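You operate a simulated robot arm through the tools that you are given. There is no shell and no other tool.

You run a simulated two-armed robot. Do the job below in one go: nothing can be reset, and whatever is moved stays where it is left.

TASK
Screw the yellow cover down with the driver and move the housing to the tester's nest.
Fine: its thumb screw tight; switch at IN; the driver arm ends swung aside; socket toward the tester slide.

It is judged by the outcome, as a careful person would: the job done as asked, and still so three seconds after it is handed in. It fails if anything else is knocked over, pushed out of place, dropped, spilled or broken. A push-on lid holds only when it is set on centred and level and pressed home; a screw cap is set on level and turned clockwise until tight.

THE ROBOT
Two 7-joint arms with two-finger parallel grippers on one trunk that stands fixed in place. Base frame: the origin is at the foot of the trunk, x ahead of it, y to its left, z up; the work surface is at about z = 900. Units: mm, degrees, N and s.
The left shoulder is at [62, 199, 1329], the right one opposite. With the tool pointing down near the work surface each hand reaches from about 100 to 680 mm from the base axis, measured 20 degrees to its own side. Payload 1.57 kg a hand.
The tool frame of a hand sits at the grasp point between the pads (the TCP): z along the fingers, y along the line on which they close. The tips reach 30 mm beyond it. Largest opening 110 mm; finger width 24, thickness 12; the body of the gripper, 48 by 112 mm, starts 78 mm behind the TCP.
Orientation is told as [roll, pitch, yaw] about the base's x, y, z axes, in that order, counted from this pose: with the fingers straight down and closing along the base's y, the tool's x points along the base's -x, its y along +y and its z along -z.

THE INTERFACE
- The arms move only by the tool drive_tool. It takes "left_commands", "right_commands" or both (then of equal length, played together; a hand with none holds still); each is one flat list of numbers, 6 for each row, row after row: the shift along the tool's x, y, z in m, then the turn, a rotation vector about the tool's x, y, z in degrees. In form: [dx, dy, dz, rx, ry, rz, dx, dy, dz, rx, ry, rz, ...]. A call has 1 to 20 rows; each row shifts and turns the commanded pose from where the row before left it, along the tool's axes as they then stand. "left_gripper" and "right_gripper" are, for a hand that has rows, the gripper command, from -1 (shut) to 1 (fully open), values between in proportion, set as the call begins (left out, the last holds). Rows are played at 5 a second. More than 50 mm and 8.6 degrees between two rows, or a gripper value outside its range, and nothing of the call is played. A pose out of reach is approached as far as the arm can. The call stops where the force on the tool passes 90 N (or 10 N more than at its start, if that is more) or the arm is blocked; 0.2 s more then pass. The fingers move at their own pace (about 72 mm/s each) and stop on an object; they squeeze with about 20 N. The grip force told is the motor's: it shows also when the fingers shut on nothing. Time passes only in rows, and 0.2 s behind the last, so rows that do not move let the fingers close. It gives the time, the measured TCP pose, the force on the tool (base axes), the opening and the grip force at its end, in the units of the frame above (readings bear some noise), with the torque about the TCP (base axes, N m) and any sound that the robot's microphone picked up, and new pictures: "show" is both (left out), scene, wrist or none (wrist: the cameras of the hands that moved).
- Cameras (640 x 400 px; columns grow to the right, rows downward): "scene" is now at [105.4, 29.5, 1912]; the picture's right is [0.35, -0.94, 0.00], its down [-0.72, -0.27, -0.64] and it looks along [0.60, 0.22, -0.77] (base axes); focal length 327 px, centre (320, 200). "left" rides on the left gripper at [70, -16, -141] in its tool frame; the picture's right is [0.23, 0.97, 0.00], its down [-0.85, 0.20, -0.48] and it looks along [-0.47, 0.11, 0.88] (tool axes); focal length 222 px, centre (320, 200). "right" rides on the right gripper at [70, 16, -141] in its tool frame; the picture's right is [-0.23, 0.97, 0.00], its down [-0.85, -0.20, -0.48] and it looks along [-0.47, -0.11, 0.88] (tool axes); focal length 222 px, centre (320, 200). There is no depth. A picture from a camera that has moved, and an enlarged one, comes with that camera's place and axes in the base frame and with its lens.
- move_column(by): slides the trunk up (or, below 0, down) by that many mm; the arms and the scene camera ride with it, the base frame stays. It gives what a move gives, with no picture.
- head_to(pan, tilt): turns the head with the scene camera to pan (to the left, within 86 degrees either way) and tilt (down, from -29 to 69), counted from straight ahead of the robot. It gives what a move gives, and a new picture of the scene camera.
- enlarge(camera, box): a new picture of the part [left, top, right, bottom] of that camera's present view, enlarged. The clock stands still meanwhile.
- finish_job(): hands the job in; it is judged then, once.

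Places have to be worked out from the pictures, the camera data and where the tool is seen. Open the grippers and draw the arms clear of the work before you hand the job in, unless the task says otherwise.

The tools are called after "Request:" as name(argument=value, ...) on one line, values as JSON. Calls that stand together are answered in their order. drive_tool: Moves the arms, as the interface text tells. Its arguments: {"type":"object","properties":{"left_commands":{"type":"array"},"left_gripper":{"type":"number"},"right_commands":{"type":"array"},"right_gripper":{"type":"number"},"show":{"type":"string","enum":["both","scene","wrist","none"]}},"required":[]} The other tools are called the same way: move_column (by) moves the trunk up or down; head_to (pan, tilt) turns the head that bears the scene camera; enlarge (camera, box) takes an enlarged picture of a part of a camera's view; finish_job () hands the job in.

At the start:

```text
t: 0.0
left_position: [392.2, 488.2, 1468.4]
left_ee_rot: [-0.2, 0.0, 0.0]
left_force: [-0.3, 0.5, -0.2]
left_ft_torque: [-0.02, 0.05, 0.04]
left_finger_gap: 110.3
left_grip_force: 0.0
right_position: [381.1, 17.4, 1521.9]
right_ee_rot: [-0.1, 0.1, -0.1]
right_force: [0.1, 0.2, 0.3]
right_ft_torque: [0.0, -0.01, 0.01]
right_finger_gap: 109.8
right_grip_force: 0.0
trunk travel left (down, up): [-925.0, 65.0]
head pan, tilt (commanded): [20.5, 50.0]
```

scene: 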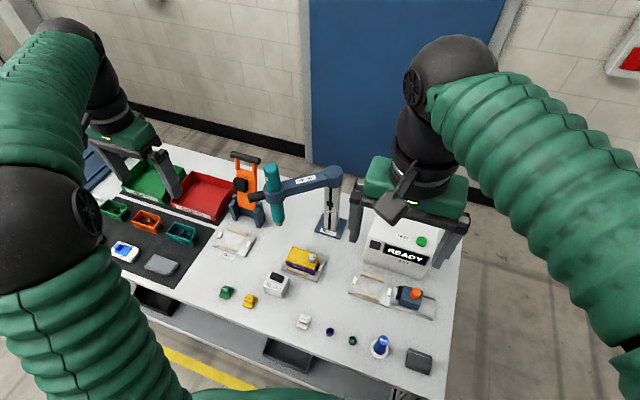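
right: 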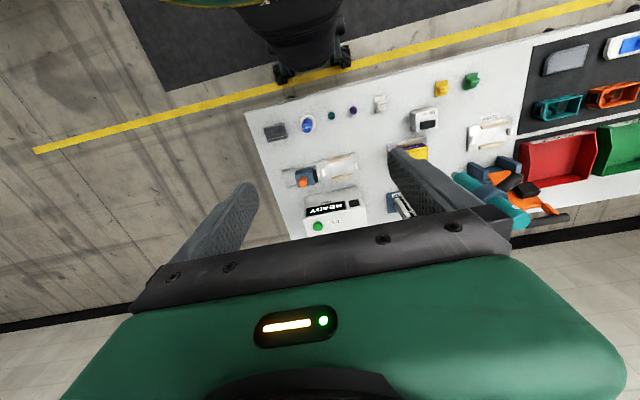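
left: 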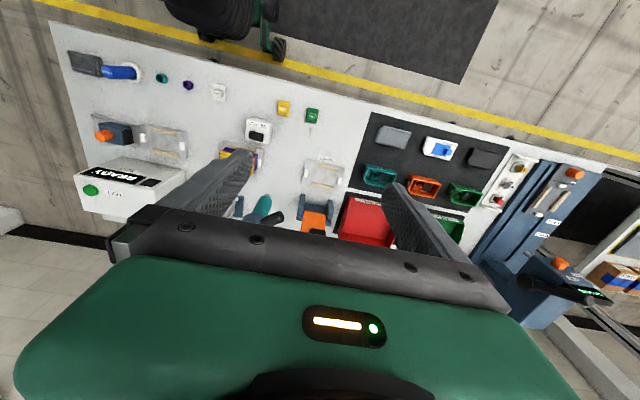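

The pictures show a bench with a fixture holding a yellow-covered item, a driver on a swing arm, and a READY tester with a nest. I'll enlarge the relevant parts before moving anything.

Request:
enlarge(camera="scene", box=[200, 140, 360, 320])

Request:
enlarge(camera="scene", box=[320, 200, 460, 380])

Request:
enlarge(camera="scene", box=[60, 140, 260, 300])

Request:
enlarge(camera="left", box=[60, 20, 360, 240])

Request:
enlarge(camera="right", box=[240, 60, 560, 260])

```text
2.22 times, centred on (280, 230) of scene
camera zoom: at [105.4, 29.5, 1912.0], right [0.35, -0.94, 0.0], down [-0.72, -0.27, -0.64], along [0.6, 0.22, -0.77], focal length 727 px, centre (409, 133)
```

zoom: 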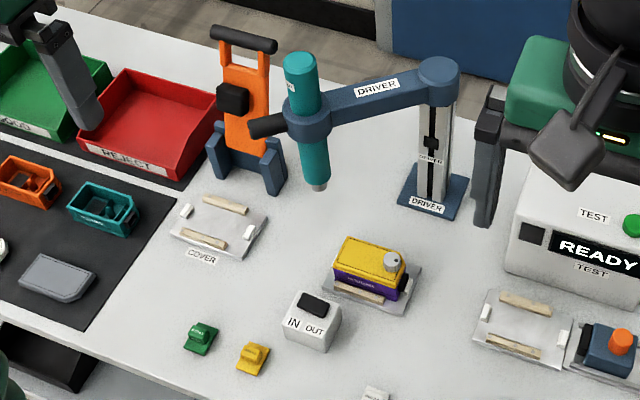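

```text
2.22 times, centred on (390, 290) of scene
camera zoom: at [105.4, 29.5, 1912.0], right [0.35, -0.94, 0.0], down [-0.72, -0.27, -0.64], along [0.6, 0.22, -0.77], focal length 727 px, centre (164, 0)
```

zoom: 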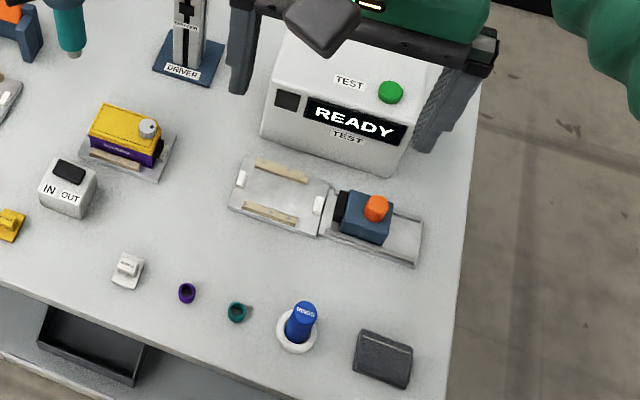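

```text
2.50 times, centred on (160, 220) of scene
camera zoom: at [105.4, 29.5, 1912.0], right [0.35, -0.94, 0.0], down [-0.72, -0.27, -0.64], along [0.6, 0.22, -0.77], focal length 818 px, centre (720, 150)
```

zoom: 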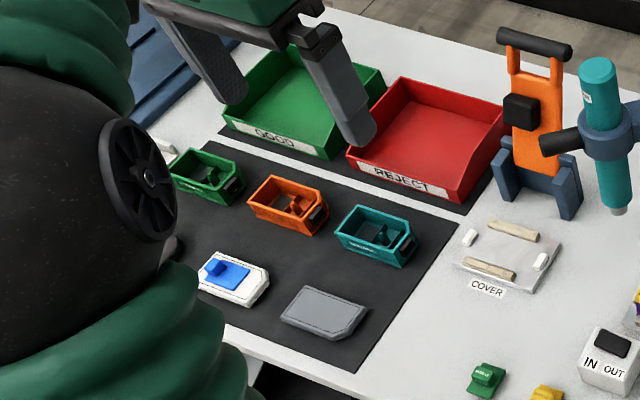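

```text
1.82 times, centred on (210, 130) of left
camera zoom: at [322.3, 473.2, 1607.8], right [-0.23, 0.97, 0.0], down [0.86, 0.2, 0.48], along [0.47, 0.11, -0.88], focal length 404 px, centre (520, 327)
```

zoom: 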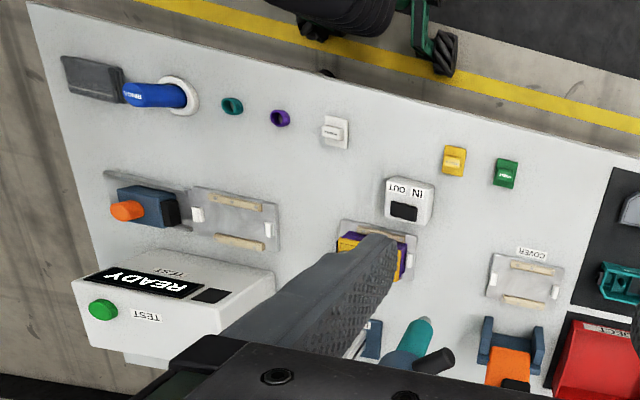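

```text
2.00 times, centred on (400, 160) of right
camera zoom: at [312.2, 34.1, 1663.1], right [0.23, 0.97, 0.0], down [0.86, -0.2, 0.48], along [0.47, -0.11, -0.88], focal length 444 px, centre (160, 280)
```

zoom: 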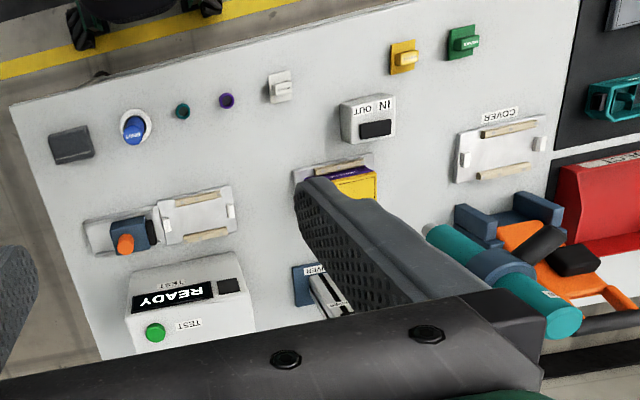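

I want a sharper look at the housing, driver, switch and tester nest, so I'll zoom in further.

Request:
enlarge(camera="scene", box=[260, 230, 340, 300])

Request:
enlarge(camera="scene", box=[225, 145, 355, 240])

Request:
enlarge(camera="scene", box=[340, 260, 450, 330])

Request:
enlarge(camera="left", box=[60, 90, 180, 170])

```text
5.71 times, centred on (300, 265) of scene
camera zoom: at [105.4, 29.5, 1912.0], right [0.35, -0.94, 0.0], down [-0.72, -0.27, -0.64], along [0.6, 0.22, -0.77], focal length 1869 px, centre (434, -171)
```

zoom: 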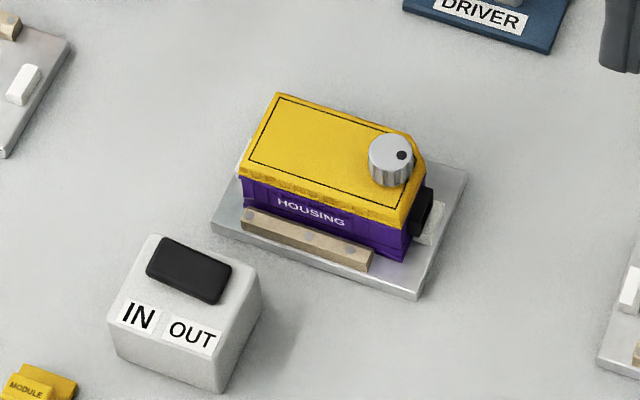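

```text
4.21 times, centred on (290, 192) of scene
camera zoom: at [105.4, 29.5, 1912.0], right [0.35, -0.94, 0.0], down [-0.72, -0.27, -0.64], along [0.6, 0.22, -0.77], focal length 1377 px, centre (446, 232)
```

zoom: 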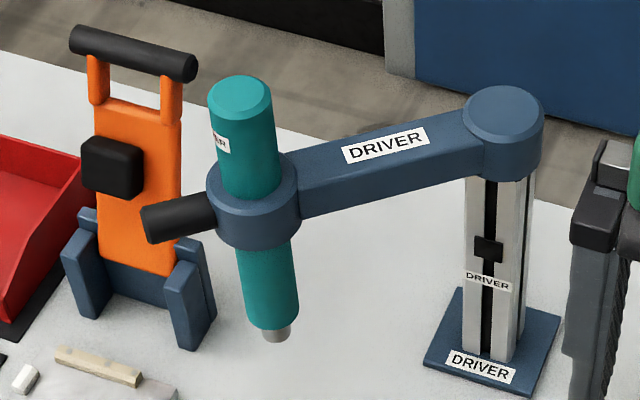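

```text
5.71 times, centred on (395, 295) of scene
camera zoom: at [105.4, 29.5, 1912.0], right [0.35, -0.94, 0.0], down [-0.72, -0.27, -0.64], along [0.6, 0.22, -0.77], focal length 1869 px, centre (-109, -343)
```

zoom: 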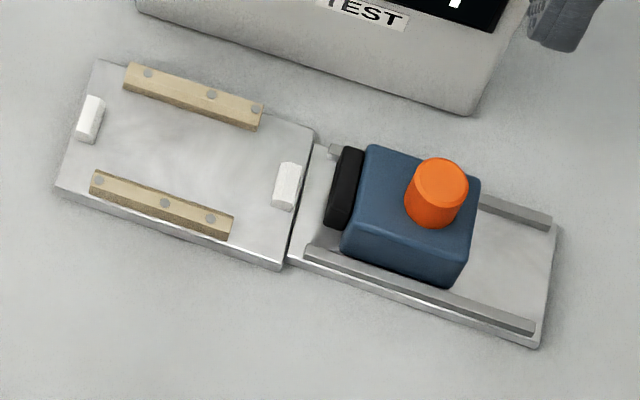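

```text
5.00 times, centred on (120, 130) of left
camera zoom: at [322.3, 473.2, 1607.8], right [-0.23, 0.97, 0.0], down [0.86, 0.2, 0.48], along [0.47, 0.11, -0.88], focal length 1111 px, centre (1320, 550)
```

zoom: 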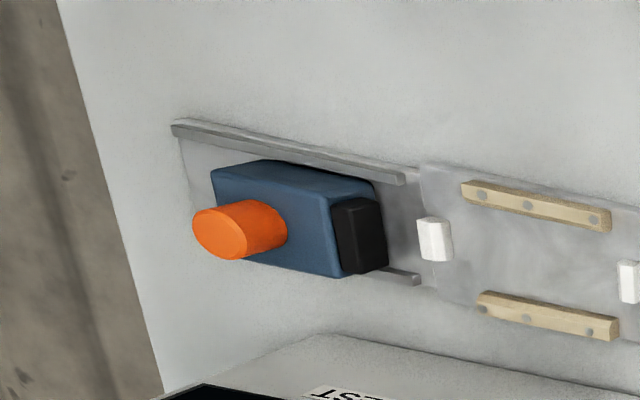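

Next I zoom on the switch and on the housing in both wrist views, to read the rocker state and check the socket end.

Request:
enlarge(camera="left", box=[225, 100, 295, 170])

Request:
enlarge(camera="right", box=[380, 90, 460, 170])

Request:
enlarge(camera="scene", box=[262, 268, 294, 300])

```text
5.71 times, centred on (260, 135) of left
camera zoom: at [322.3, 473.2, 1607.8], right [-0.23, 0.97, 0.0], down [0.86, 0.2, 0.48], along [0.47, 0.11, -0.88], focal length 1269 px, centre (663, 571)
```

zoom: 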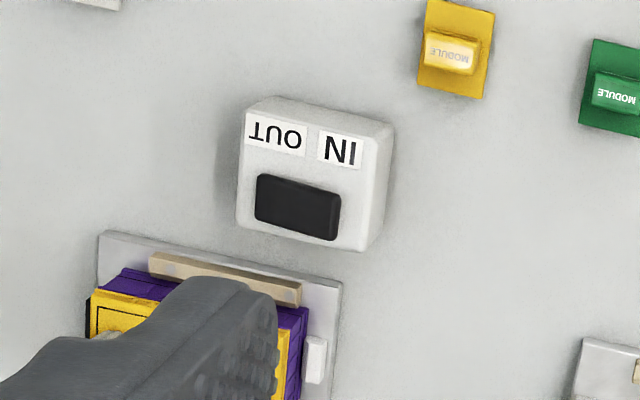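

```text
5.00 times, centred on (420, 130) of right
camera zoom: at [312.2, 34.1, 1663.1], right [0.23, 0.97, 0.0], down [0.86, -0.2, 0.48], along [0.47, -0.11, -0.88], focal length 1111 px, centre (-180, 550)
```

zoom: 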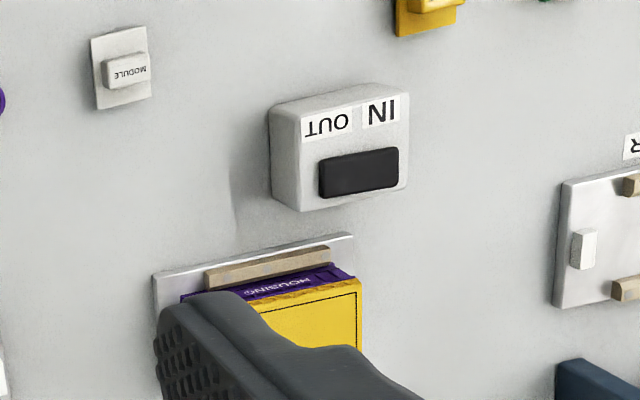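

```text
12.50 times, centred on (278, 284) of scene
camera zoom: at [105.4, 29.5, 1912.0], right [0.35, -0.94, 0.0], down [-0.72, -0.27, -0.64], along [0.6, 0.22, -0.77], focal length 4089 px, centre (845, -850)
```

zoom: 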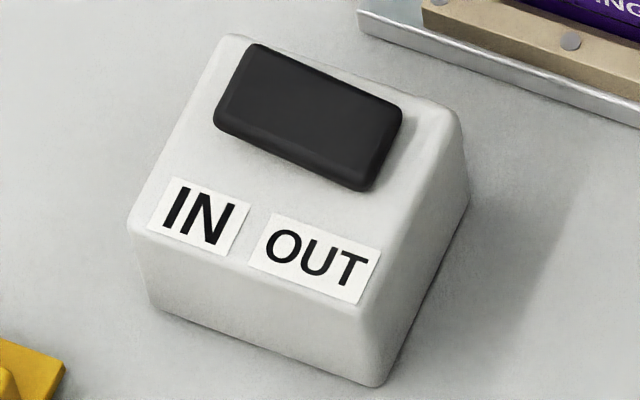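

The switch rocker seems to slope down toward OUT, so it will need pressing on the IN side. I'll first move the right arm clear to its own side, then lower the trunk for better reach and a closer view.

Request:
drive_tool(right_commands=[0.01, -0.04, 0, 0, 0, 0, 0.01, -0.04, 0, 0, 0, 0, 0.01, -0.04, 0, 0, 0, 0, 0.01, -0.04, 0, 0, 0, 0, 0.01, -0.04, 0, 0, 0, 0, 0.01, -0.04, 0, 0, 0, 0, 0.01, -0.04, 0, 0, 0, 0, 0.01, -0.04, 0, 0, 0, 0], show="scene")

```text
t: 1.8
left_position: [391.2, 485.0, 1468.1]
left_ee_rot: [0.1, 0.0, -0.1]
left_force: [0.2, -0.8, 1.2]
left_ft_torque: [0.02, 0.01, -0.02]
left_finger_gap: 110.1
left_grip_force: 0.0
right_position: [298.7, -307.4, 1521.8]
right_ee_rot: [0.0, 0.1, 0.0]
right_force: [-0.8, 0.1, -0.5]
right_ft_torque: [0.02, 0.03, -0.05]
right_finger_gap: 110.0
right_grip_force: 0.1
trunk travel left (down, up): [-925.0, 65.0]
head pan, tilt (commanded): [20.5, 50.0]
camera scene: at [104.6, 25.5, 1912.1], right [0.35, -0.94, 0.0], down [-0.72, -0.27, -0.64], along [0.6, 0.23, -0.77], focal length 327 px, centre (320, 200)
```

scene: 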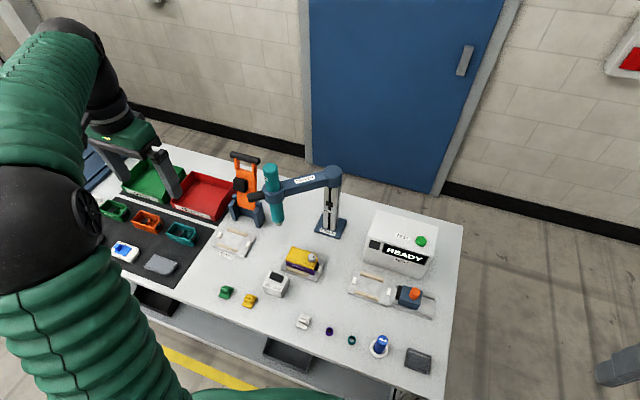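

The right arm is clear to its side. Now I lower the trunk by 140 mm to bring the shoulders to a better height for both the table and the driver handle.

Request:
move_column(by=-140)

Request:
head_to(pan=20, tilt=48)

Request:
enlarge(camera="scene", box=[220, 150, 420, 320])

```text
t: 3.5
left_position: [390.8, 486.3, 1328.2]
left_ee_rot: [-0.1, -0.1, 0.1]
left_force: [-0.4, -0.3, 0.7]
left_ft_torque: [0.0, 0.01, 0.0]
left_finger_gap: 110.0
left_grip_force: 0.0
right_position: [298.2, -305.6, 1382.0]
right_ee_rot: [0.0, 0.0, 0.1]
right_force: [0.3, -0.1, 0.7]
right_ft_torque: [0.01, -0.02, -0.02]
right_finger_gap: 109.9
right_grip_force: 0.0
trunk travel left (down, up): [-785.0, 205.0]
head pan, tilt (commanded): [20.5, 50.0]
```

```text
t: 4.1
left_position: [391.2, 486.9, 1328.8]
left_ee_rot: [0.0, -0.1, 0.0]
left_force: [0.7, -0.4, 0.0]
left_ft_torque: [0.02, -0.01, 0.02]
left_finger_gap: 109.9
left_grip_force: 0.1
right_position: [299.5, -305.1, 1381.5]
right_ee_rot: [0.0, 0.0, 0.1]
right_force: [-0.3, -0.1, 0.3]
right_ft_torque: [0.02, -0.01, 0.0]
right_finger_gap: 110.1
right_grip_force: 0.0
trunk travel left (down, up): [-785.0, 205.0]
head pan, tilt (commanded): [20.0, 48.0]
camera scene: at [106.0, 27.6, 1774.8], right [0.34, -0.94, 0.0], down [-0.7, -0.25, -0.67], along [0.63, 0.23, -0.74], focal length 327 px, centre (320, 200)
```

scene: 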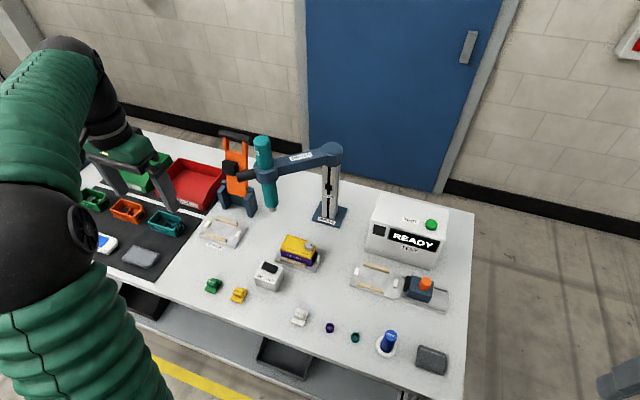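

```text
2.35 times, centred on (320, 235) of scene
camera zoom: at [106.0, 27.6, 1774.8], right [0.34, -0.94, 0.0], down [-0.7, -0.25, -0.67], along [0.63, 0.23, -0.74], focal length 770 px, centre (320, 118)
```

zoom: 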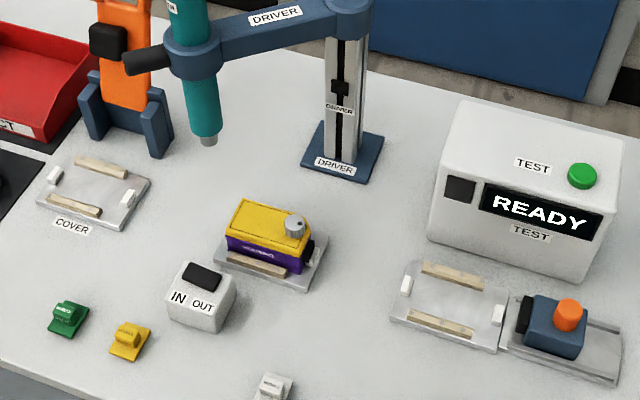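

Left hand is at (391, 487, 1328) and I judge the switch at about (495, 318). I'll move the left hand above it, still well clear, to look with the wrist camera.

Request:
drive_tool(left_commands=[-0.013, -0.0196, 0.0335, 0, 0, 0, -0.013, -0.0196, 0.0335, 0, 0, 0, -0.013, -0.0196, 0.0335, 0, 0, 0, -0.013, -0.0196, 0.0335, 0, 0, 0, -0.013, -0.0196, 0.0335, 0, 0, 0, -0.013, -0.0196, 0.0335, 0, 0, 0, -0.013, -0.0196, 0.0335, 0, 0, 0, -0.013, -0.0196, 0.0335, 0, 0, 0], show="both")

Request:
enlarge(camera="left", box=[160, 40, 480, 240])

```text
t: 5.9
left_position: [497.6, 327.5, 1061.2]
left_ee_rot: [0.2, 0.1, 0.0]
left_force: [0.2, 0.5, 0.6]
left_ft_torque: [0.05, 0.03, -0.01]
left_finger_gap: 109.7
left_grip_force: 0.1
right_position: [301.2, -306.1, 1380.7]
right_ee_rot: [0.1, 0.0, 0.0]
right_force: [0.6, -0.3, 0.6]
right_ft_torque: [0.01, -0.01, -0.01]
right_finger_gap: 110.0
right_grip_force: 0.1
trunk travel left (down, up): [-785.0, 205.0]
head pan, tilt (commanded): [20.0, 48.0]
camera scene: at [109.5, 26.4, 1774.7], right [0.34, -0.94, 0.0], down [-0.7, -0.25, -0.67], along [0.63, 0.23, -0.75], focal length 327 px, centre (320, 200)
camera left: at [428.1, 313.4, 1200.8], right [-0.23, 0.97, 0.0], down [0.86, 0.2, 0.48], along [0.46, 0.11, -0.88], focal length 222 px, centre (320, 200)
```

scene: 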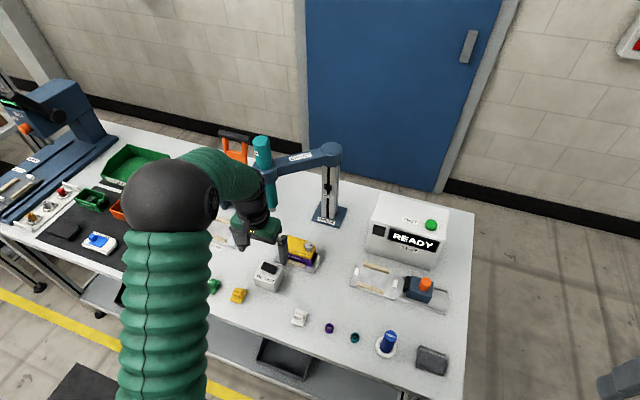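
left: 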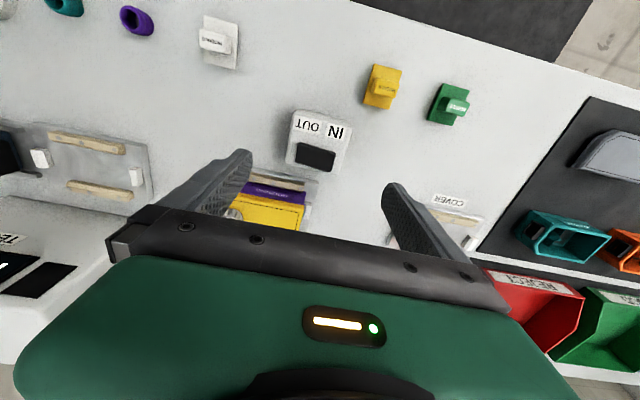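

```text
2.00 times, centred on (320, 140) of left
camera zoom: at [428.1, 313.4, 1200.8], right [-0.23, 0.97, 0.0], down [0.86, 0.2, 0.48], along [0.46, 0.11, -0.88], focal length 444 px, centre (320, 320)
```

zoom: 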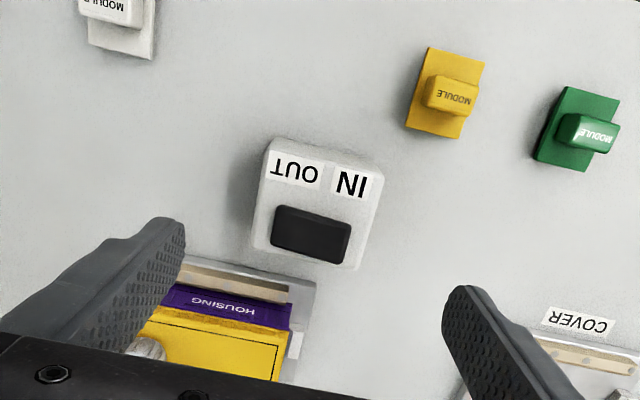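

The switch is now in close view; I zoom tightly on the rocker to read its tilt.

Request:
enlarge(camera="left", box=[280, 100, 360, 180])

Request:
enlarge(camera="scene", box=[250, 255, 290, 295])

Request:
enlarge(camera="left", box=[200, 160, 340, 240])

```text
5.00 times, centred on (320, 140) of left
camera zoom: at [428.1, 313.4, 1200.8], right [-0.23, 0.97, 0.0], down [0.86, 0.2, 0.48], along [0.46, 0.11, -0.88], focal length 1111 px, centre (320, 500)
```

zoom: 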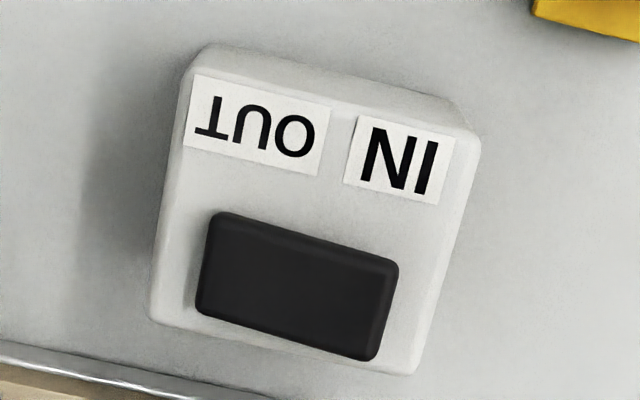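

```text
10.00 times, centred on (270, 275) of scene
camera zoom: at [109.5, 26.4, 1774.7], right [0.34, -0.94, 0.0], down [-0.7, -0.25, -0.67], along [0.63, 0.23, -0.75], focal length 3271 px, centre (820, -550)
```

zoom: 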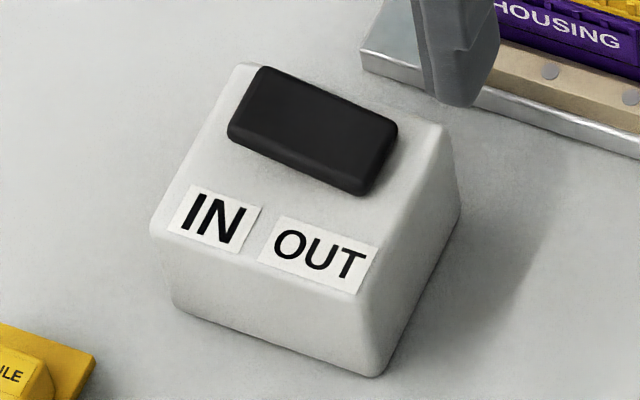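

```text
4.57 times, centred on (270, 200) of left
camera zoom: at [428.1, 313.4, 1200.8], right [-0.23, 0.97, 0.0], down [0.86, 0.2, 0.48], along [0.46, 0.11, -0.88], focal length 1015 px, centre (549, 200)
```

zoom: 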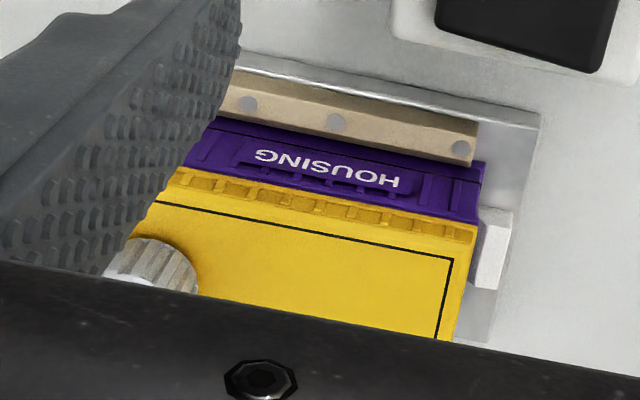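

The rocker's OUT end is lower and its IN end raised, so the switch is now at OUT. Triangulating puts the rocker centre at about (512, 328, 940) with IN toward +y. I'll close the left gripper and hover over the IN end.

Request:
drive_tool(left_commands=[-0.004, 0.005, 0.012, 0, 0, 0, -0.004, 0.005, 0.012, 0, 0, 0, -0.003, 0.005, 0.012, 0, 0, 0, -0.003, 0.004, 0.015, 0, 0, 0, 0, 0, 0, 0, 0, 0], left_gripper=-1, show="both")

Request:
enlarge(camera="left", box=[240, 80, 400, 240])

Request:
enlarge(camera="scene", box=[230, 235, 310, 305])

```text
t: 7.1
left_position: [509.7, 349.5, 1009.0]
left_ee_rot: [0.1, 0.0, 0.0]
left_force: [-0.6, 0.0, 0.6]
left_ft_torque: [0.05, -0.01, -0.01]
left_finger_gap: 0.0
left_grip_force: 20.5
right_position: [298.7, -305.8, 1381.0]
right_ee_rot: [0.1, 0.1, 0.1]
right_force: [0.5, 0.4, -0.5]
right_ft_torque: [0.0, 0.01, 0.0]
right_finger_gap: 109.7
right_grip_force: 0.1
trunk travel left (down, up): [-785.0, 205.0]
head pan, tilt (commanded): [20.0, 48.0]
camera scene: at [107.5, 27.2, 1774.7], right [0.34, -0.94, 0.0], down [-0.7, -0.25, -0.67], along [0.63, 0.23, -0.74], focal length 327 px, centre (320, 200)
camera left: at [440.2, 334.3, 1149.5], right [-0.23, 0.97, 0.0], down [0.86, 0.2, 0.48], along [0.47, 0.11, -0.88], focal length 222 px, centre (320, 200)
```

scene: 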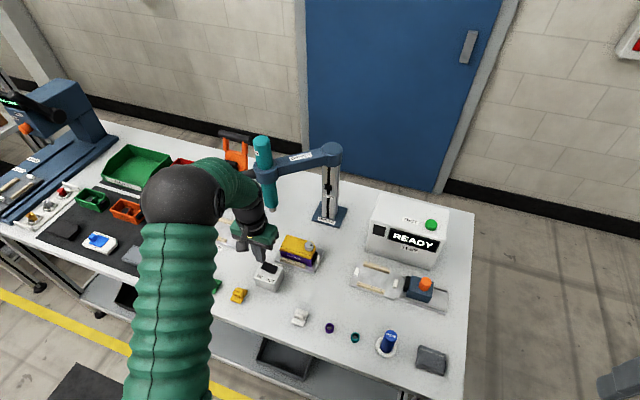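
left: 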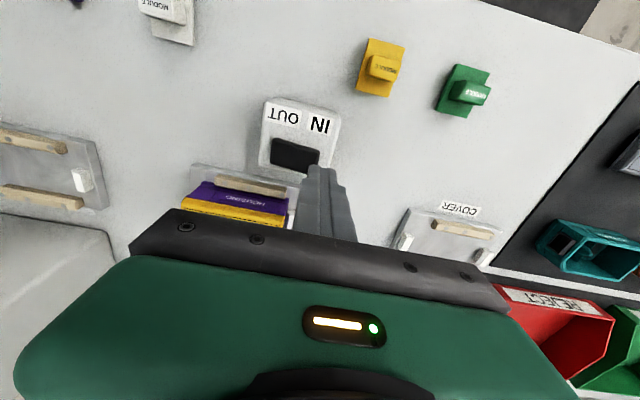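

```text
2.50 times, centred on (320, 160) of left
camera zoom: at [440.2, 334.3, 1149.5], right [-0.23, 0.97, 0.0], down [0.86, 0.2, 0.48], along [0.47, 0.11, -0.88], focal length 555 px, centre (320, 300)
```

zoom: 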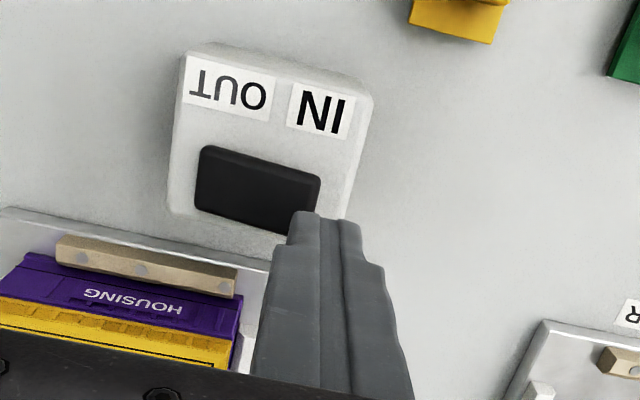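

```text
5.71 times, centred on (270, 270) of scene
camera zoom: at [107.5, 27.2, 1774.7], right [0.34, -0.94, 0.0], down [-0.7, -0.25, -0.67], along [0.63, 0.23, -0.74], focal length 1869 px, centre (606, -200)
```

zoom: 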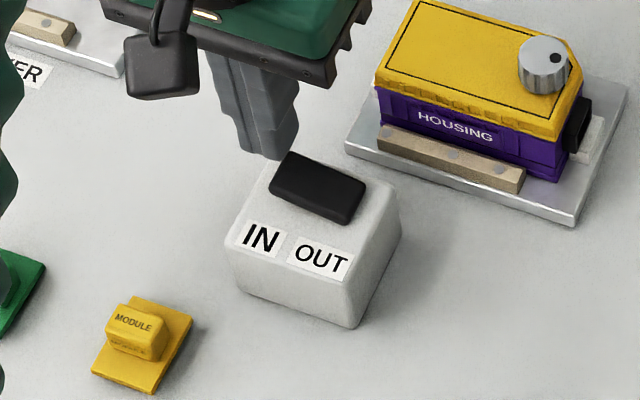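

The closed tips sit near (510, 349), with the rocker's IN end at y ≈ 347. I'll shift 4 mm toward the rocker and come down to just above it.

Request:
drive_tool(left_commands=[0, -0.004, 0.01, 0, 0, 0, 0, 0, 0.01, 0, 0, 0, 0, 0, 0.005, 0, 0, 0, 0, 0, 0.003, 0, 0, 0], show="wrist")

Request:
enlarge(camera="left", box=[240, 80, 400, 240])

Request:
enlarge(camera="scene", box=[240, 245, 300, 305])

```text
t: 8.1
left_position: [510.2, 344.4, 990.0]
left_ee_rot: [0.5, -1.1, 0.0]
left_force: [9.1, 10.7, 61.8]
left_ft_torque: [-0.25, 0.13, 0.01]
left_finger_gap: 0.2
left_grip_force: 19.8
right_position: [293.2, -310.0, 1383.0]
right_ee_rot: [0.2, -0.3, 0.0]
right_force: [-0.2, 0.9, -0.5]
right_ft_torque: [0.0, 0.0, -0.02]
right_finger_gap: 109.9
right_grip_force: 0.0
trunk travel left (down, up): [-785.0, 205.0]
head pan, tilt (commanded): [20.0, 48.0]
camera left: at [437.1, 328.7, 1128.8], right [-0.23, 0.97, 0.01], down [0.85, 0.2, 0.5], along [0.48, 0.12, -0.87], focal length 222 px, centre (320, 200)
```

left: 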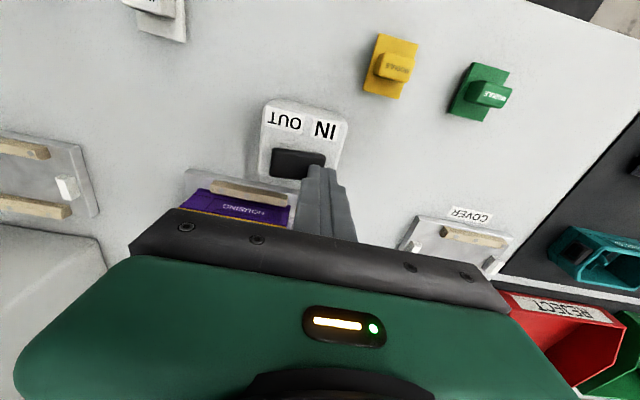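

```text
2.50 times, centred on (320, 160) of left
camera zoom: at [437.1, 328.7, 1128.8], right [-0.23, 0.97, 0.01], down [0.85, 0.2, 0.5], along [0.48, 0.12, -0.87], focal length 555 px, centre (320, 300)
```

zoom: 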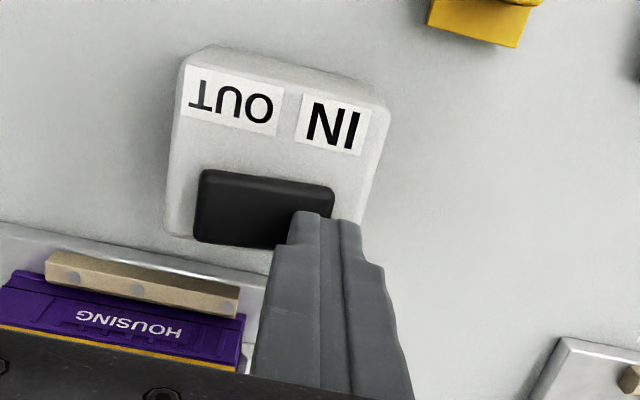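

```text
6.67 times, centred on (270, 275) of scene
camera zoom: at [96.9, 21.6, 1776.7], right [0.34, -0.94, 0.0], down [-0.7, -0.25, -0.67], along [0.63, 0.23, -0.74], focal length 2181 px, centre (653, -300)
```

zoom: 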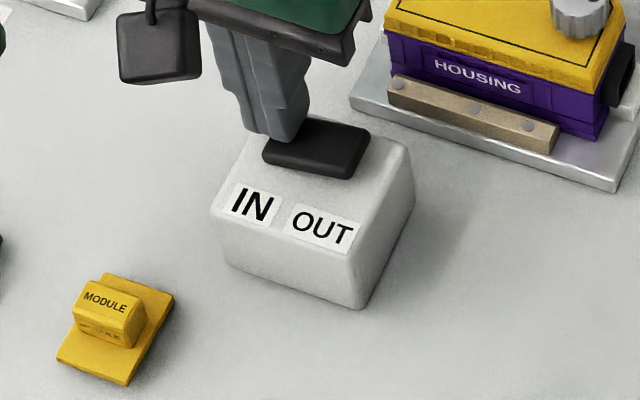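

The tips met the rocker at TCP z ≈ 990 with 62 N, and it now looks tilted the other way (IN end down). I back off upward and check the rocker.

Request:
drive_tool(left_commands=[0, 0, -0.012, 0, 0, 0, 0, 0, -0.02, 0, 0, 0, 0, 0.0, -0.03, 0, 0, 0, 0.0, 0.02, -0.03, 0, 0, 0], show="both")

Request:
enlarge(camera="left", box=[240, 80, 400, 240])

Request:
enlarge(camera="scene", box=[240, 245, 300, 305])

```text
t: 9.1
left_position: [506.2, 362.5, 1073.0]
left_ee_rot: [0.0, 0.2, 0.0]
left_force: [0.4, -0.6, 0.2]
left_ft_torque: [0.01, 0.01, 0.0]
left_finger_gap: 0.0
left_grip_force: 20.6
right_position: [300.2, -307.2, 1380.6]
right_ee_rot: [0.1, 0.1, 0.0]
right_force: [0.2, -0.3, -0.6]
right_ft_torque: [0.0, 0.0, 0.02]
right_finger_gap: 110.2
right_grip_force: 0.1
trunk travel left (down, up): [-785.0, 205.0]
head pan, tilt (commanded): [20.0, 48.0]
camera scene: at [107.4, 24.8, 1774.6], right [0.34, -0.94, 0.0], down [-0.7, -0.25, -0.67], along [0.63, 0.23, -0.74], focal length 327 px, centre (320, 200)
camera left: at [438.5, 347.9, 1214.0], right [-0.23, 0.97, 0.0], down [0.86, 0.2, 0.48], along [0.46, 0.11, -0.88], focal length 222 px, centre (320, 200)
```

scene: 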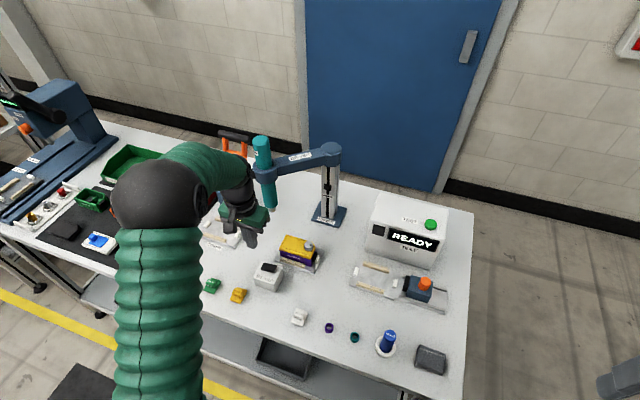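
left: 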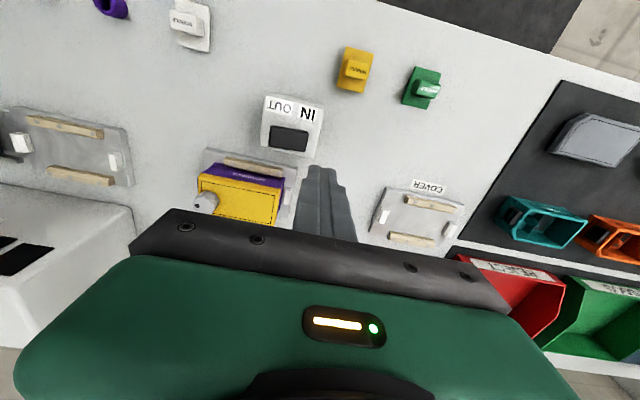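

```text
2.50 times, centred on (320, 160) of left
camera zoom: at [438.5, 347.9, 1214.0], right [-0.23, 0.97, 0.0], down [0.86, 0.2, 0.48], along [0.46, 0.11, -0.88], focal length 555 px, centre (320, 300)
```

zoom: 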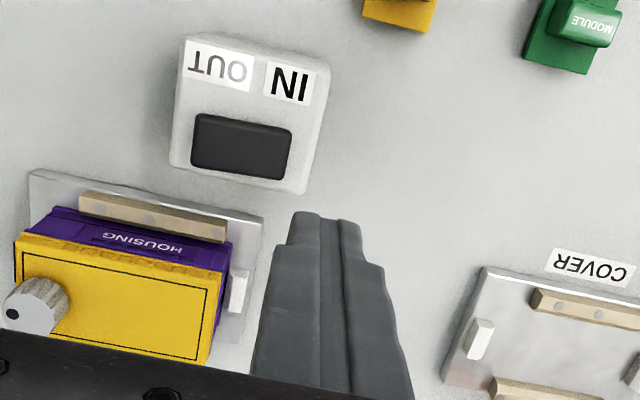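

```text
6.67 times, centred on (270, 275) of scene
camera zoom: at [107.4, 24.8, 1774.6], right [0.34, -0.94, 0.0], down [-0.7, -0.25, -0.67], along [0.63, 0.23, -0.74], focal length 2181 px, centre (653, -300)
```

zoom: 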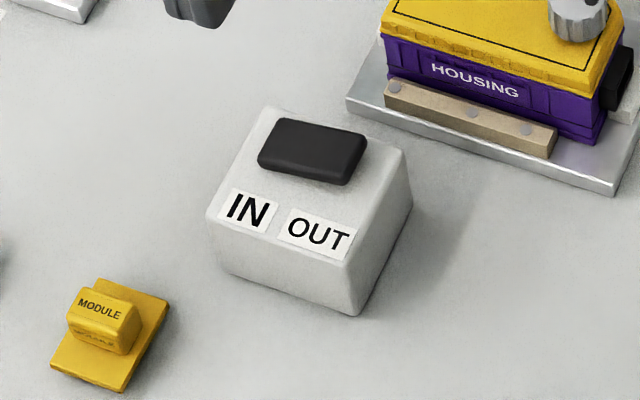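

The switch now reads IN (IN end down). Next is the driver: I judge the handle centre near (630, 430, 1175) pointing away from the post. I'll raise the left hand, open it, yaw about −52° to match the handle, and look from above.

Request:
drive_tool(left_commands=[0, 0, -0.0286, 0, 0, 7.43, 0, 0, -0.0286, 0, 0, 7.43, 0, 0, -0.0286, 0, 0, 7.43, 0, 0, -0.0286, 0, 0, 7.43, 0, 0, -0.0286, 0, 0, 7.43, 0, 0, -0.0286, 0, 0, 7.43, 0, 0, -0.0286, 0, 0, 7.43, -0.0034, 0.032, -0.0175, 0, 0, 0, -0.0034, 0.032, -0.0175, 0, 0, 0, -0.0034, 0.032, -0.0175, 0, 0, 0, -0.0034, 0.032, -0.0175, 0, 0, 0], left_gripper=1, show="both")

Request:
enlarge(camera="left", box=[200, 80, 440, 240])

Request:
enlarge(camera="scene", box=[200, 110, 360, 240])

```text
t: 11.5
left_position: [579.8, 412.9, 1319.6]
left_ee_rot: [0.0, 0.0, -52.2]
left_force: [0.0, -0.6, -0.2]
left_ft_torque: [0.0, -0.03, -0.02]
left_finger_gap: 110.0
left_grip_force: 0.0
left hand out of reach, approached as far as the arm can: row 10, 11
right_position: [297.6, -305.3, 1382.3]
right_ee_rot: [0.0, 0.0, 0.1]
right_force: [0.8, -0.1, 0.0]
right_ft_torque: [0.0, -0.01, 0.0]
right_finger_gap: 110.2
right_grip_force: 0.1
trunk travel left (down, up): [-785.0, 205.0]
head pan, tilt (commanded): [20.0, 48.0]
camera scene: at [106.0, 27.7, 1774.9], right [0.34, -0.94, 0.0], down [-0.7, -0.25, -0.67], along [0.63, 0.23, -0.74], focal length 327 px, centre (320, 200)
camera left: at [523.8, 459.7, 1459.9], right [0.63, 0.78, 0.0], down [0.68, -0.55, 0.48], along [0.37, -0.3, -0.88], focal length 222 px, centre (320, 200)
```

scene: 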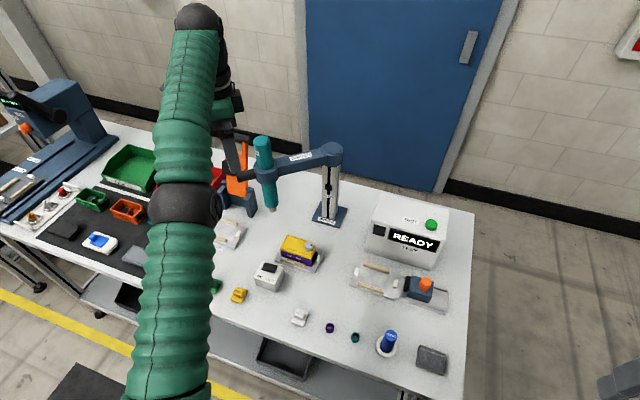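
left: 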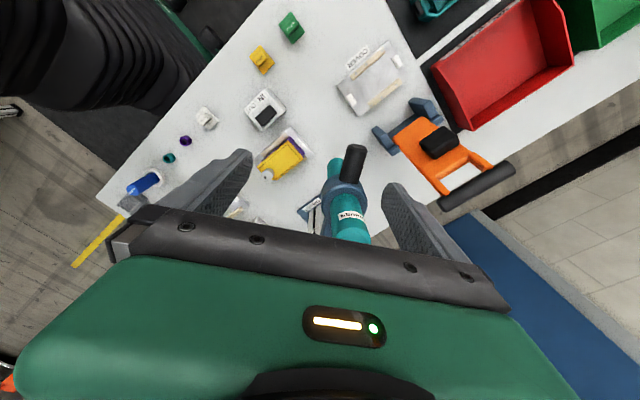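

```text
2.50 times, centred on (320, 160) of left
camera zoom: at [523.8, 459.7, 1459.9], right [0.63, 0.78, 0.0], down [0.68, -0.55, 0.48], along [0.37, -0.3, -0.88], focal length 555 px, centre (320, 300)
```

zoom: 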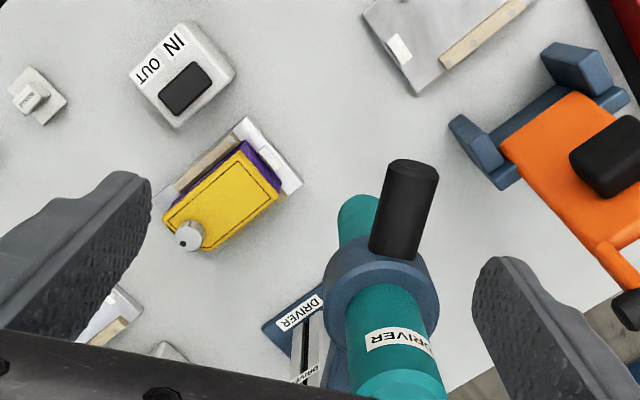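

```text
3.08 times, centred on (280, 175) of scene
camera zoom: at [106.0, 27.7, 1774.9], right [0.34, -0.94, 0.0], down [-0.7, -0.25, -0.67], along [0.63, 0.23, -0.74], focal length 1007 px, centre (443, 277)
```

zoom: 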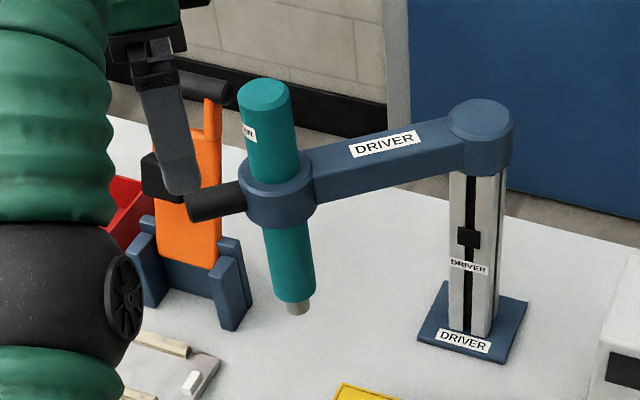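

At this trunk height the arm ran out of reach upward. Triangulating both views gives the handle centre at ≈ (631, 430, 1175), driver axis ≈ (667, 385), bit tip z ≈ 1007, and thumb screw top ≈ (598, 242, 985). I'll raise the trunk back up so the handle is within reach.

Request:
move_column(by=140)

Request:
drive_tool(left_commands=[0, 0, 0.01, 0, 0, 0, 0, 0, 0.03, 0, 0, 0], show="none")

```text
t: 13.2
left_position: [581.4, 413.3, 1459.3]
left_ee_rot: [0.1, 0.0, -51.9]
left_force: [0.0, 0.5, 0.2]
left_ft_torque: [-0.01, -0.02, 0.01]
left_finger_gap: 110.0
left_grip_force: 0.1
right_position: [299.3, -306.0, 1521.6]
right_ee_rot: [0.0, 0.0, 0.0]
right_force: [0.5, 0.4, 0.0]
right_ft_torque: [-0.02, -0.01, 0.02]
right_finger_gap: 110.1
right_grip_force: 0.1
trunk travel left (down, up): [-925.0, 65.0]
head pan, tilt (commanded): [20.0, 48.0]
```

```text
t: 13.8
left_position: [578.8, 413.1, 1419.1]
left_ee_rot: [0.1, 0.0, -52.0]
left_force: [0.5, 0.2, 0.6]
left_ft_torque: [0.0, -0.03, -0.04]
left_finger_gap: 109.8
left_grip_force: 0.1
right_position: [299.5, -304.9, 1521.3]
right_ee_rot: [0.0, 0.0, 0.1]
right_force: [-0.9, -0.9, 0.3]
right_ft_torque: [0.01, -0.01, 0.02]
right_finger_gap: 110.1
right_grip_force: 0.0
trunk travel left (down, up): [-925.0, 65.0]
head pan, tilt (commanded): [20.0, 48.0]
```

The commanded pose follows the measured one. I move to above the handle at about (628, 433, 1300) and check the view before descending.

Request:
drive_tool(left_commands=[-0.0036, 0.0127, 0.03, 0, 0, 0, -0.0036, 0.0127, 0.03, 0, 0, 0, -0.0036, 0.0127, 0.03, 0, 0, 0, -0.0036, 0.0127, 0.029, 0, 0, 0], show="both")

Request:
enlarge(camera="left", box=[200, 80, 440, 240])

Request:
enlarge(camera="scene", box=[200, 110, 360, 240])

```text
t: 14.8
left_position: [632.0, 435.0, 1296.8]
left_ee_rot: [0.1, 0.0, -52.0]
left_force: [-0.4, 0.0, -0.2]
left_ft_torque: [-0.01, 0.04, 0.01]
left_finger_gap: 110.3
left_grip_force: 0.0
right_position: [302.0, -304.9, 1521.2]
right_ee_rot: [0.0, 0.0, 0.0]
right_force: [0.6, 0.5, -0.1]
right_ft_torque: [-0.01, 0.03, 0.02]
right_finger_gap: 110.0
right_grip_force: 0.1
trunk travel left (down, up): [-925.0, 65.0]
head pan, tilt (commanded): [20.0, 48.0]
camera scene: at [110.5, 29.0, 1914.6], right [0.34, -0.94, 0.0], down [-0.7, -0.26, -0.67], along [0.63, 0.23, -0.75], focal length 327 px, centre (320, 200)
camera left: at [575.9, 481.1, 1437.3], right [0.63, 0.78, 0.0], down [0.68, -0.55, 0.48], along [0.37, -0.3, -0.88], focal length 222 px, centre (320, 200)
```

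scene: 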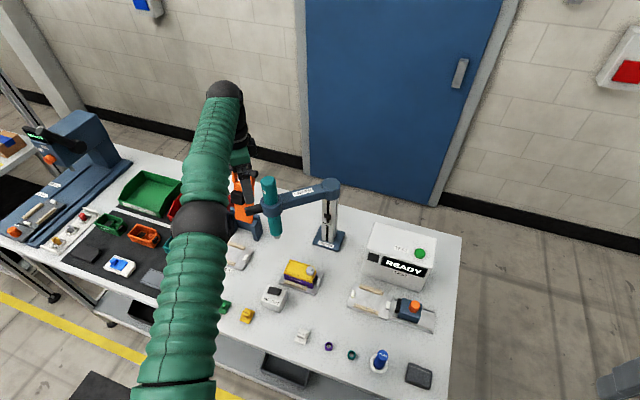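
left: 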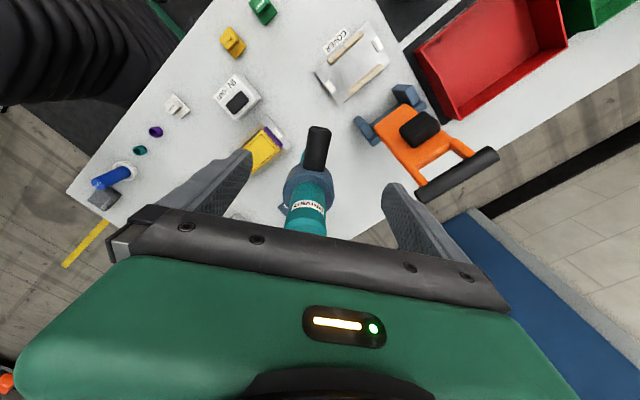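

```text
2.50 times, centred on (320, 160) of left
camera zoom: at [575.9, 481.1, 1437.3], right [0.63, 0.78, 0.0], down [0.68, -0.55, 0.48], along [0.37, -0.3, -0.88], focal length 555 px, centre (320, 300)
```

zoom: 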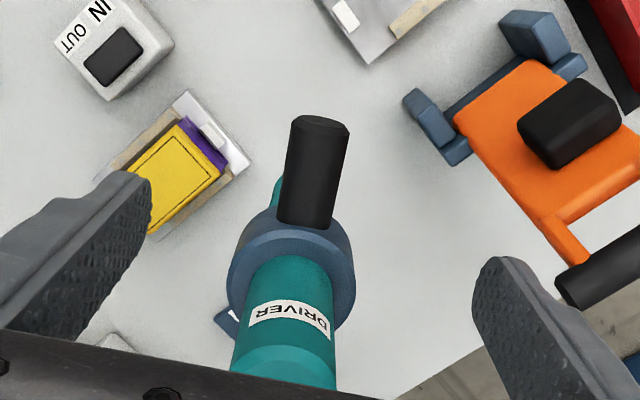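

```text
3.08 times, centred on (280, 175) of scene
camera zoom: at [110.5, 29.0, 1914.6], right [0.34, -0.94, 0.0], down [-0.7, -0.26, -0.67], along [0.63, 0.23, -0.75], focal length 1007 px, centre (443, 277)
```

zoom: 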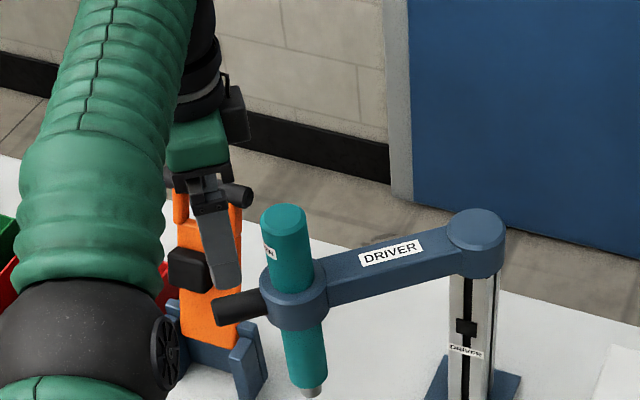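

Handle sits centred between the fingers at about (632, 432), aligned with the tool. I descend 120 mm so the pads straddle it.

Request:
drive_tool(left_commands=[0, 0, 0.03, 0, 0, 0, 0, 0, 0.03, 0, 0, 0, 0, 0, 0.03, 0, 0, 0, 0, 0, 0.02, 0, 0, 0, 0, 0, 0.01, 0, 0, 0], show="both")

Request:
enlarge(camera="left", box=[200, 80, 440, 240])

Request:
enlarge(camera="scene", box=[200, 150, 320, 250])

```text
t: 16.0
left_position: [630.4, 433.6, 1179.6]
left_ee_rot: [0.0, 0.1, -52.0]
left_force: [0.1, 0.4, 4.8]
left_ft_torque: [-0.26, -0.08, -0.01]
left_finger_gap: 110.0
left_grip_force: 0.1
right_position: [300.1, -305.6, 1521.4]
right_ee_rot: [0.2, 0.0, 0.0]
right_force: [-0.2, 0.7, -0.3]
right_ft_torque: [0.02, -0.01, 0.01]
right_finger_gap: 109.9
right_grip_force: 0.0
trunk travel left (down, up): [-925.0, 65.0]
head pan, tilt (commanded): [20.0, 48.0]
camera scene: at [106.7, 26.1, 1914.9], right [0.34, -0.94, 0.0], down [-0.7, -0.25, -0.67], along [0.63, 0.23, -0.74], focal length 327 px, centre (320, 200)
camera left: at [573.8, 479.4, 1320.1], right [0.63, 0.78, 0.0], down [0.68, -0.55, 0.48], along [0.37, -0.3, -0.88], focal length 222 px, centre (320, 200)
```

scene: 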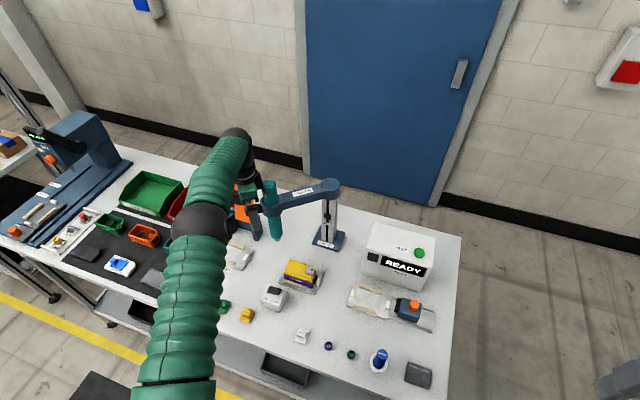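
left: 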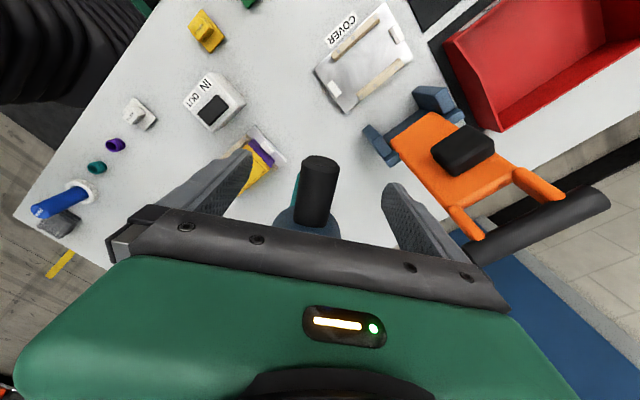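

```text
2.50 times, centred on (320, 160) of left
camera zoom: at [573.8, 479.4, 1320.1], right [0.63, 0.78, 0.0], down [0.68, -0.55, 0.48], along [0.37, -0.3, -0.88], focal length 555 px, centre (320, 300)
```

zoom: 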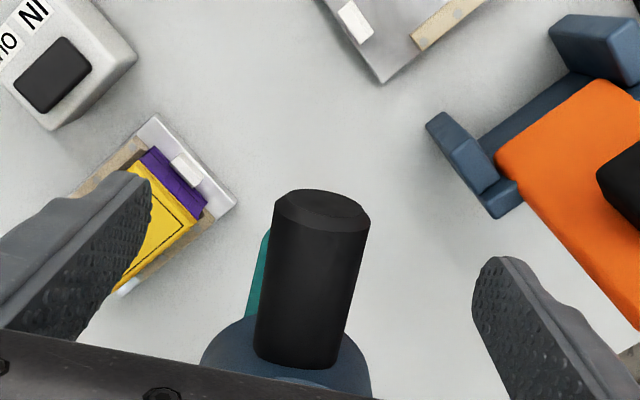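

```text
4.00 times, centred on (260, 200) of scene
camera zoom: at [106.7, 26.1, 1914.9], right [0.34, -0.94, 0.0], down [-0.7, -0.25, -0.67], along [0.63, 0.23, -0.74], focal length 1309 px, centre (560, 200)
```

zoom: 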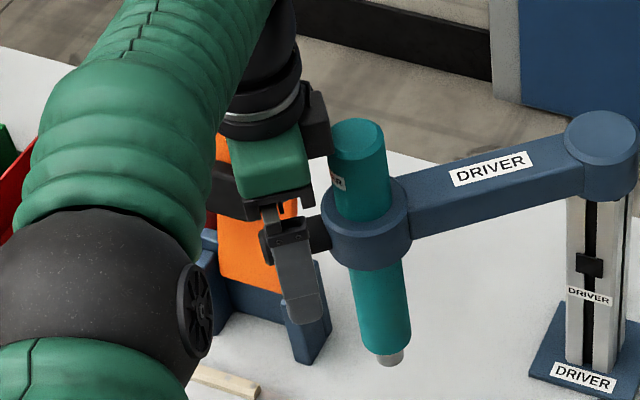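

A small upward 4.8 N appeared, whose torque points to a contact near the driver's top, so part of the hand is just touching it. I'll raise 10 mm and go 4 mm outward, then close on the handle.

Request:
drive_tool(left_commands=[0, 0, -0.01, 0, 0, 0, 0.004, 0, 0, 0, 0, 0], show="none")

```text
t: 16.6
left_position: [628.2, 435.9, 1190.3]
left_ee_rot: [0.0, 0.0, -52.0]
left_force: [1.0, -1.3, 2.9]
left_ft_torque: [-0.03, 0.04, 0.05]
left_finger_gap: 110.1
left_grip_force: 0.0
right_position: [300.1, -305.6, 1520.9]
right_ee_rot: [0.0, 0.0, 0.0]
right_force: [-0.2, 0.2, -0.5]
right_ft_torque: [-0.02, 0.01, -0.01]
right_finger_gap: 110.1
right_grip_force: 0.1
trunk travel left (down, up): [-925.0, 65.0]
head pan, tilt (commanded): [20.0, 48.0]
```

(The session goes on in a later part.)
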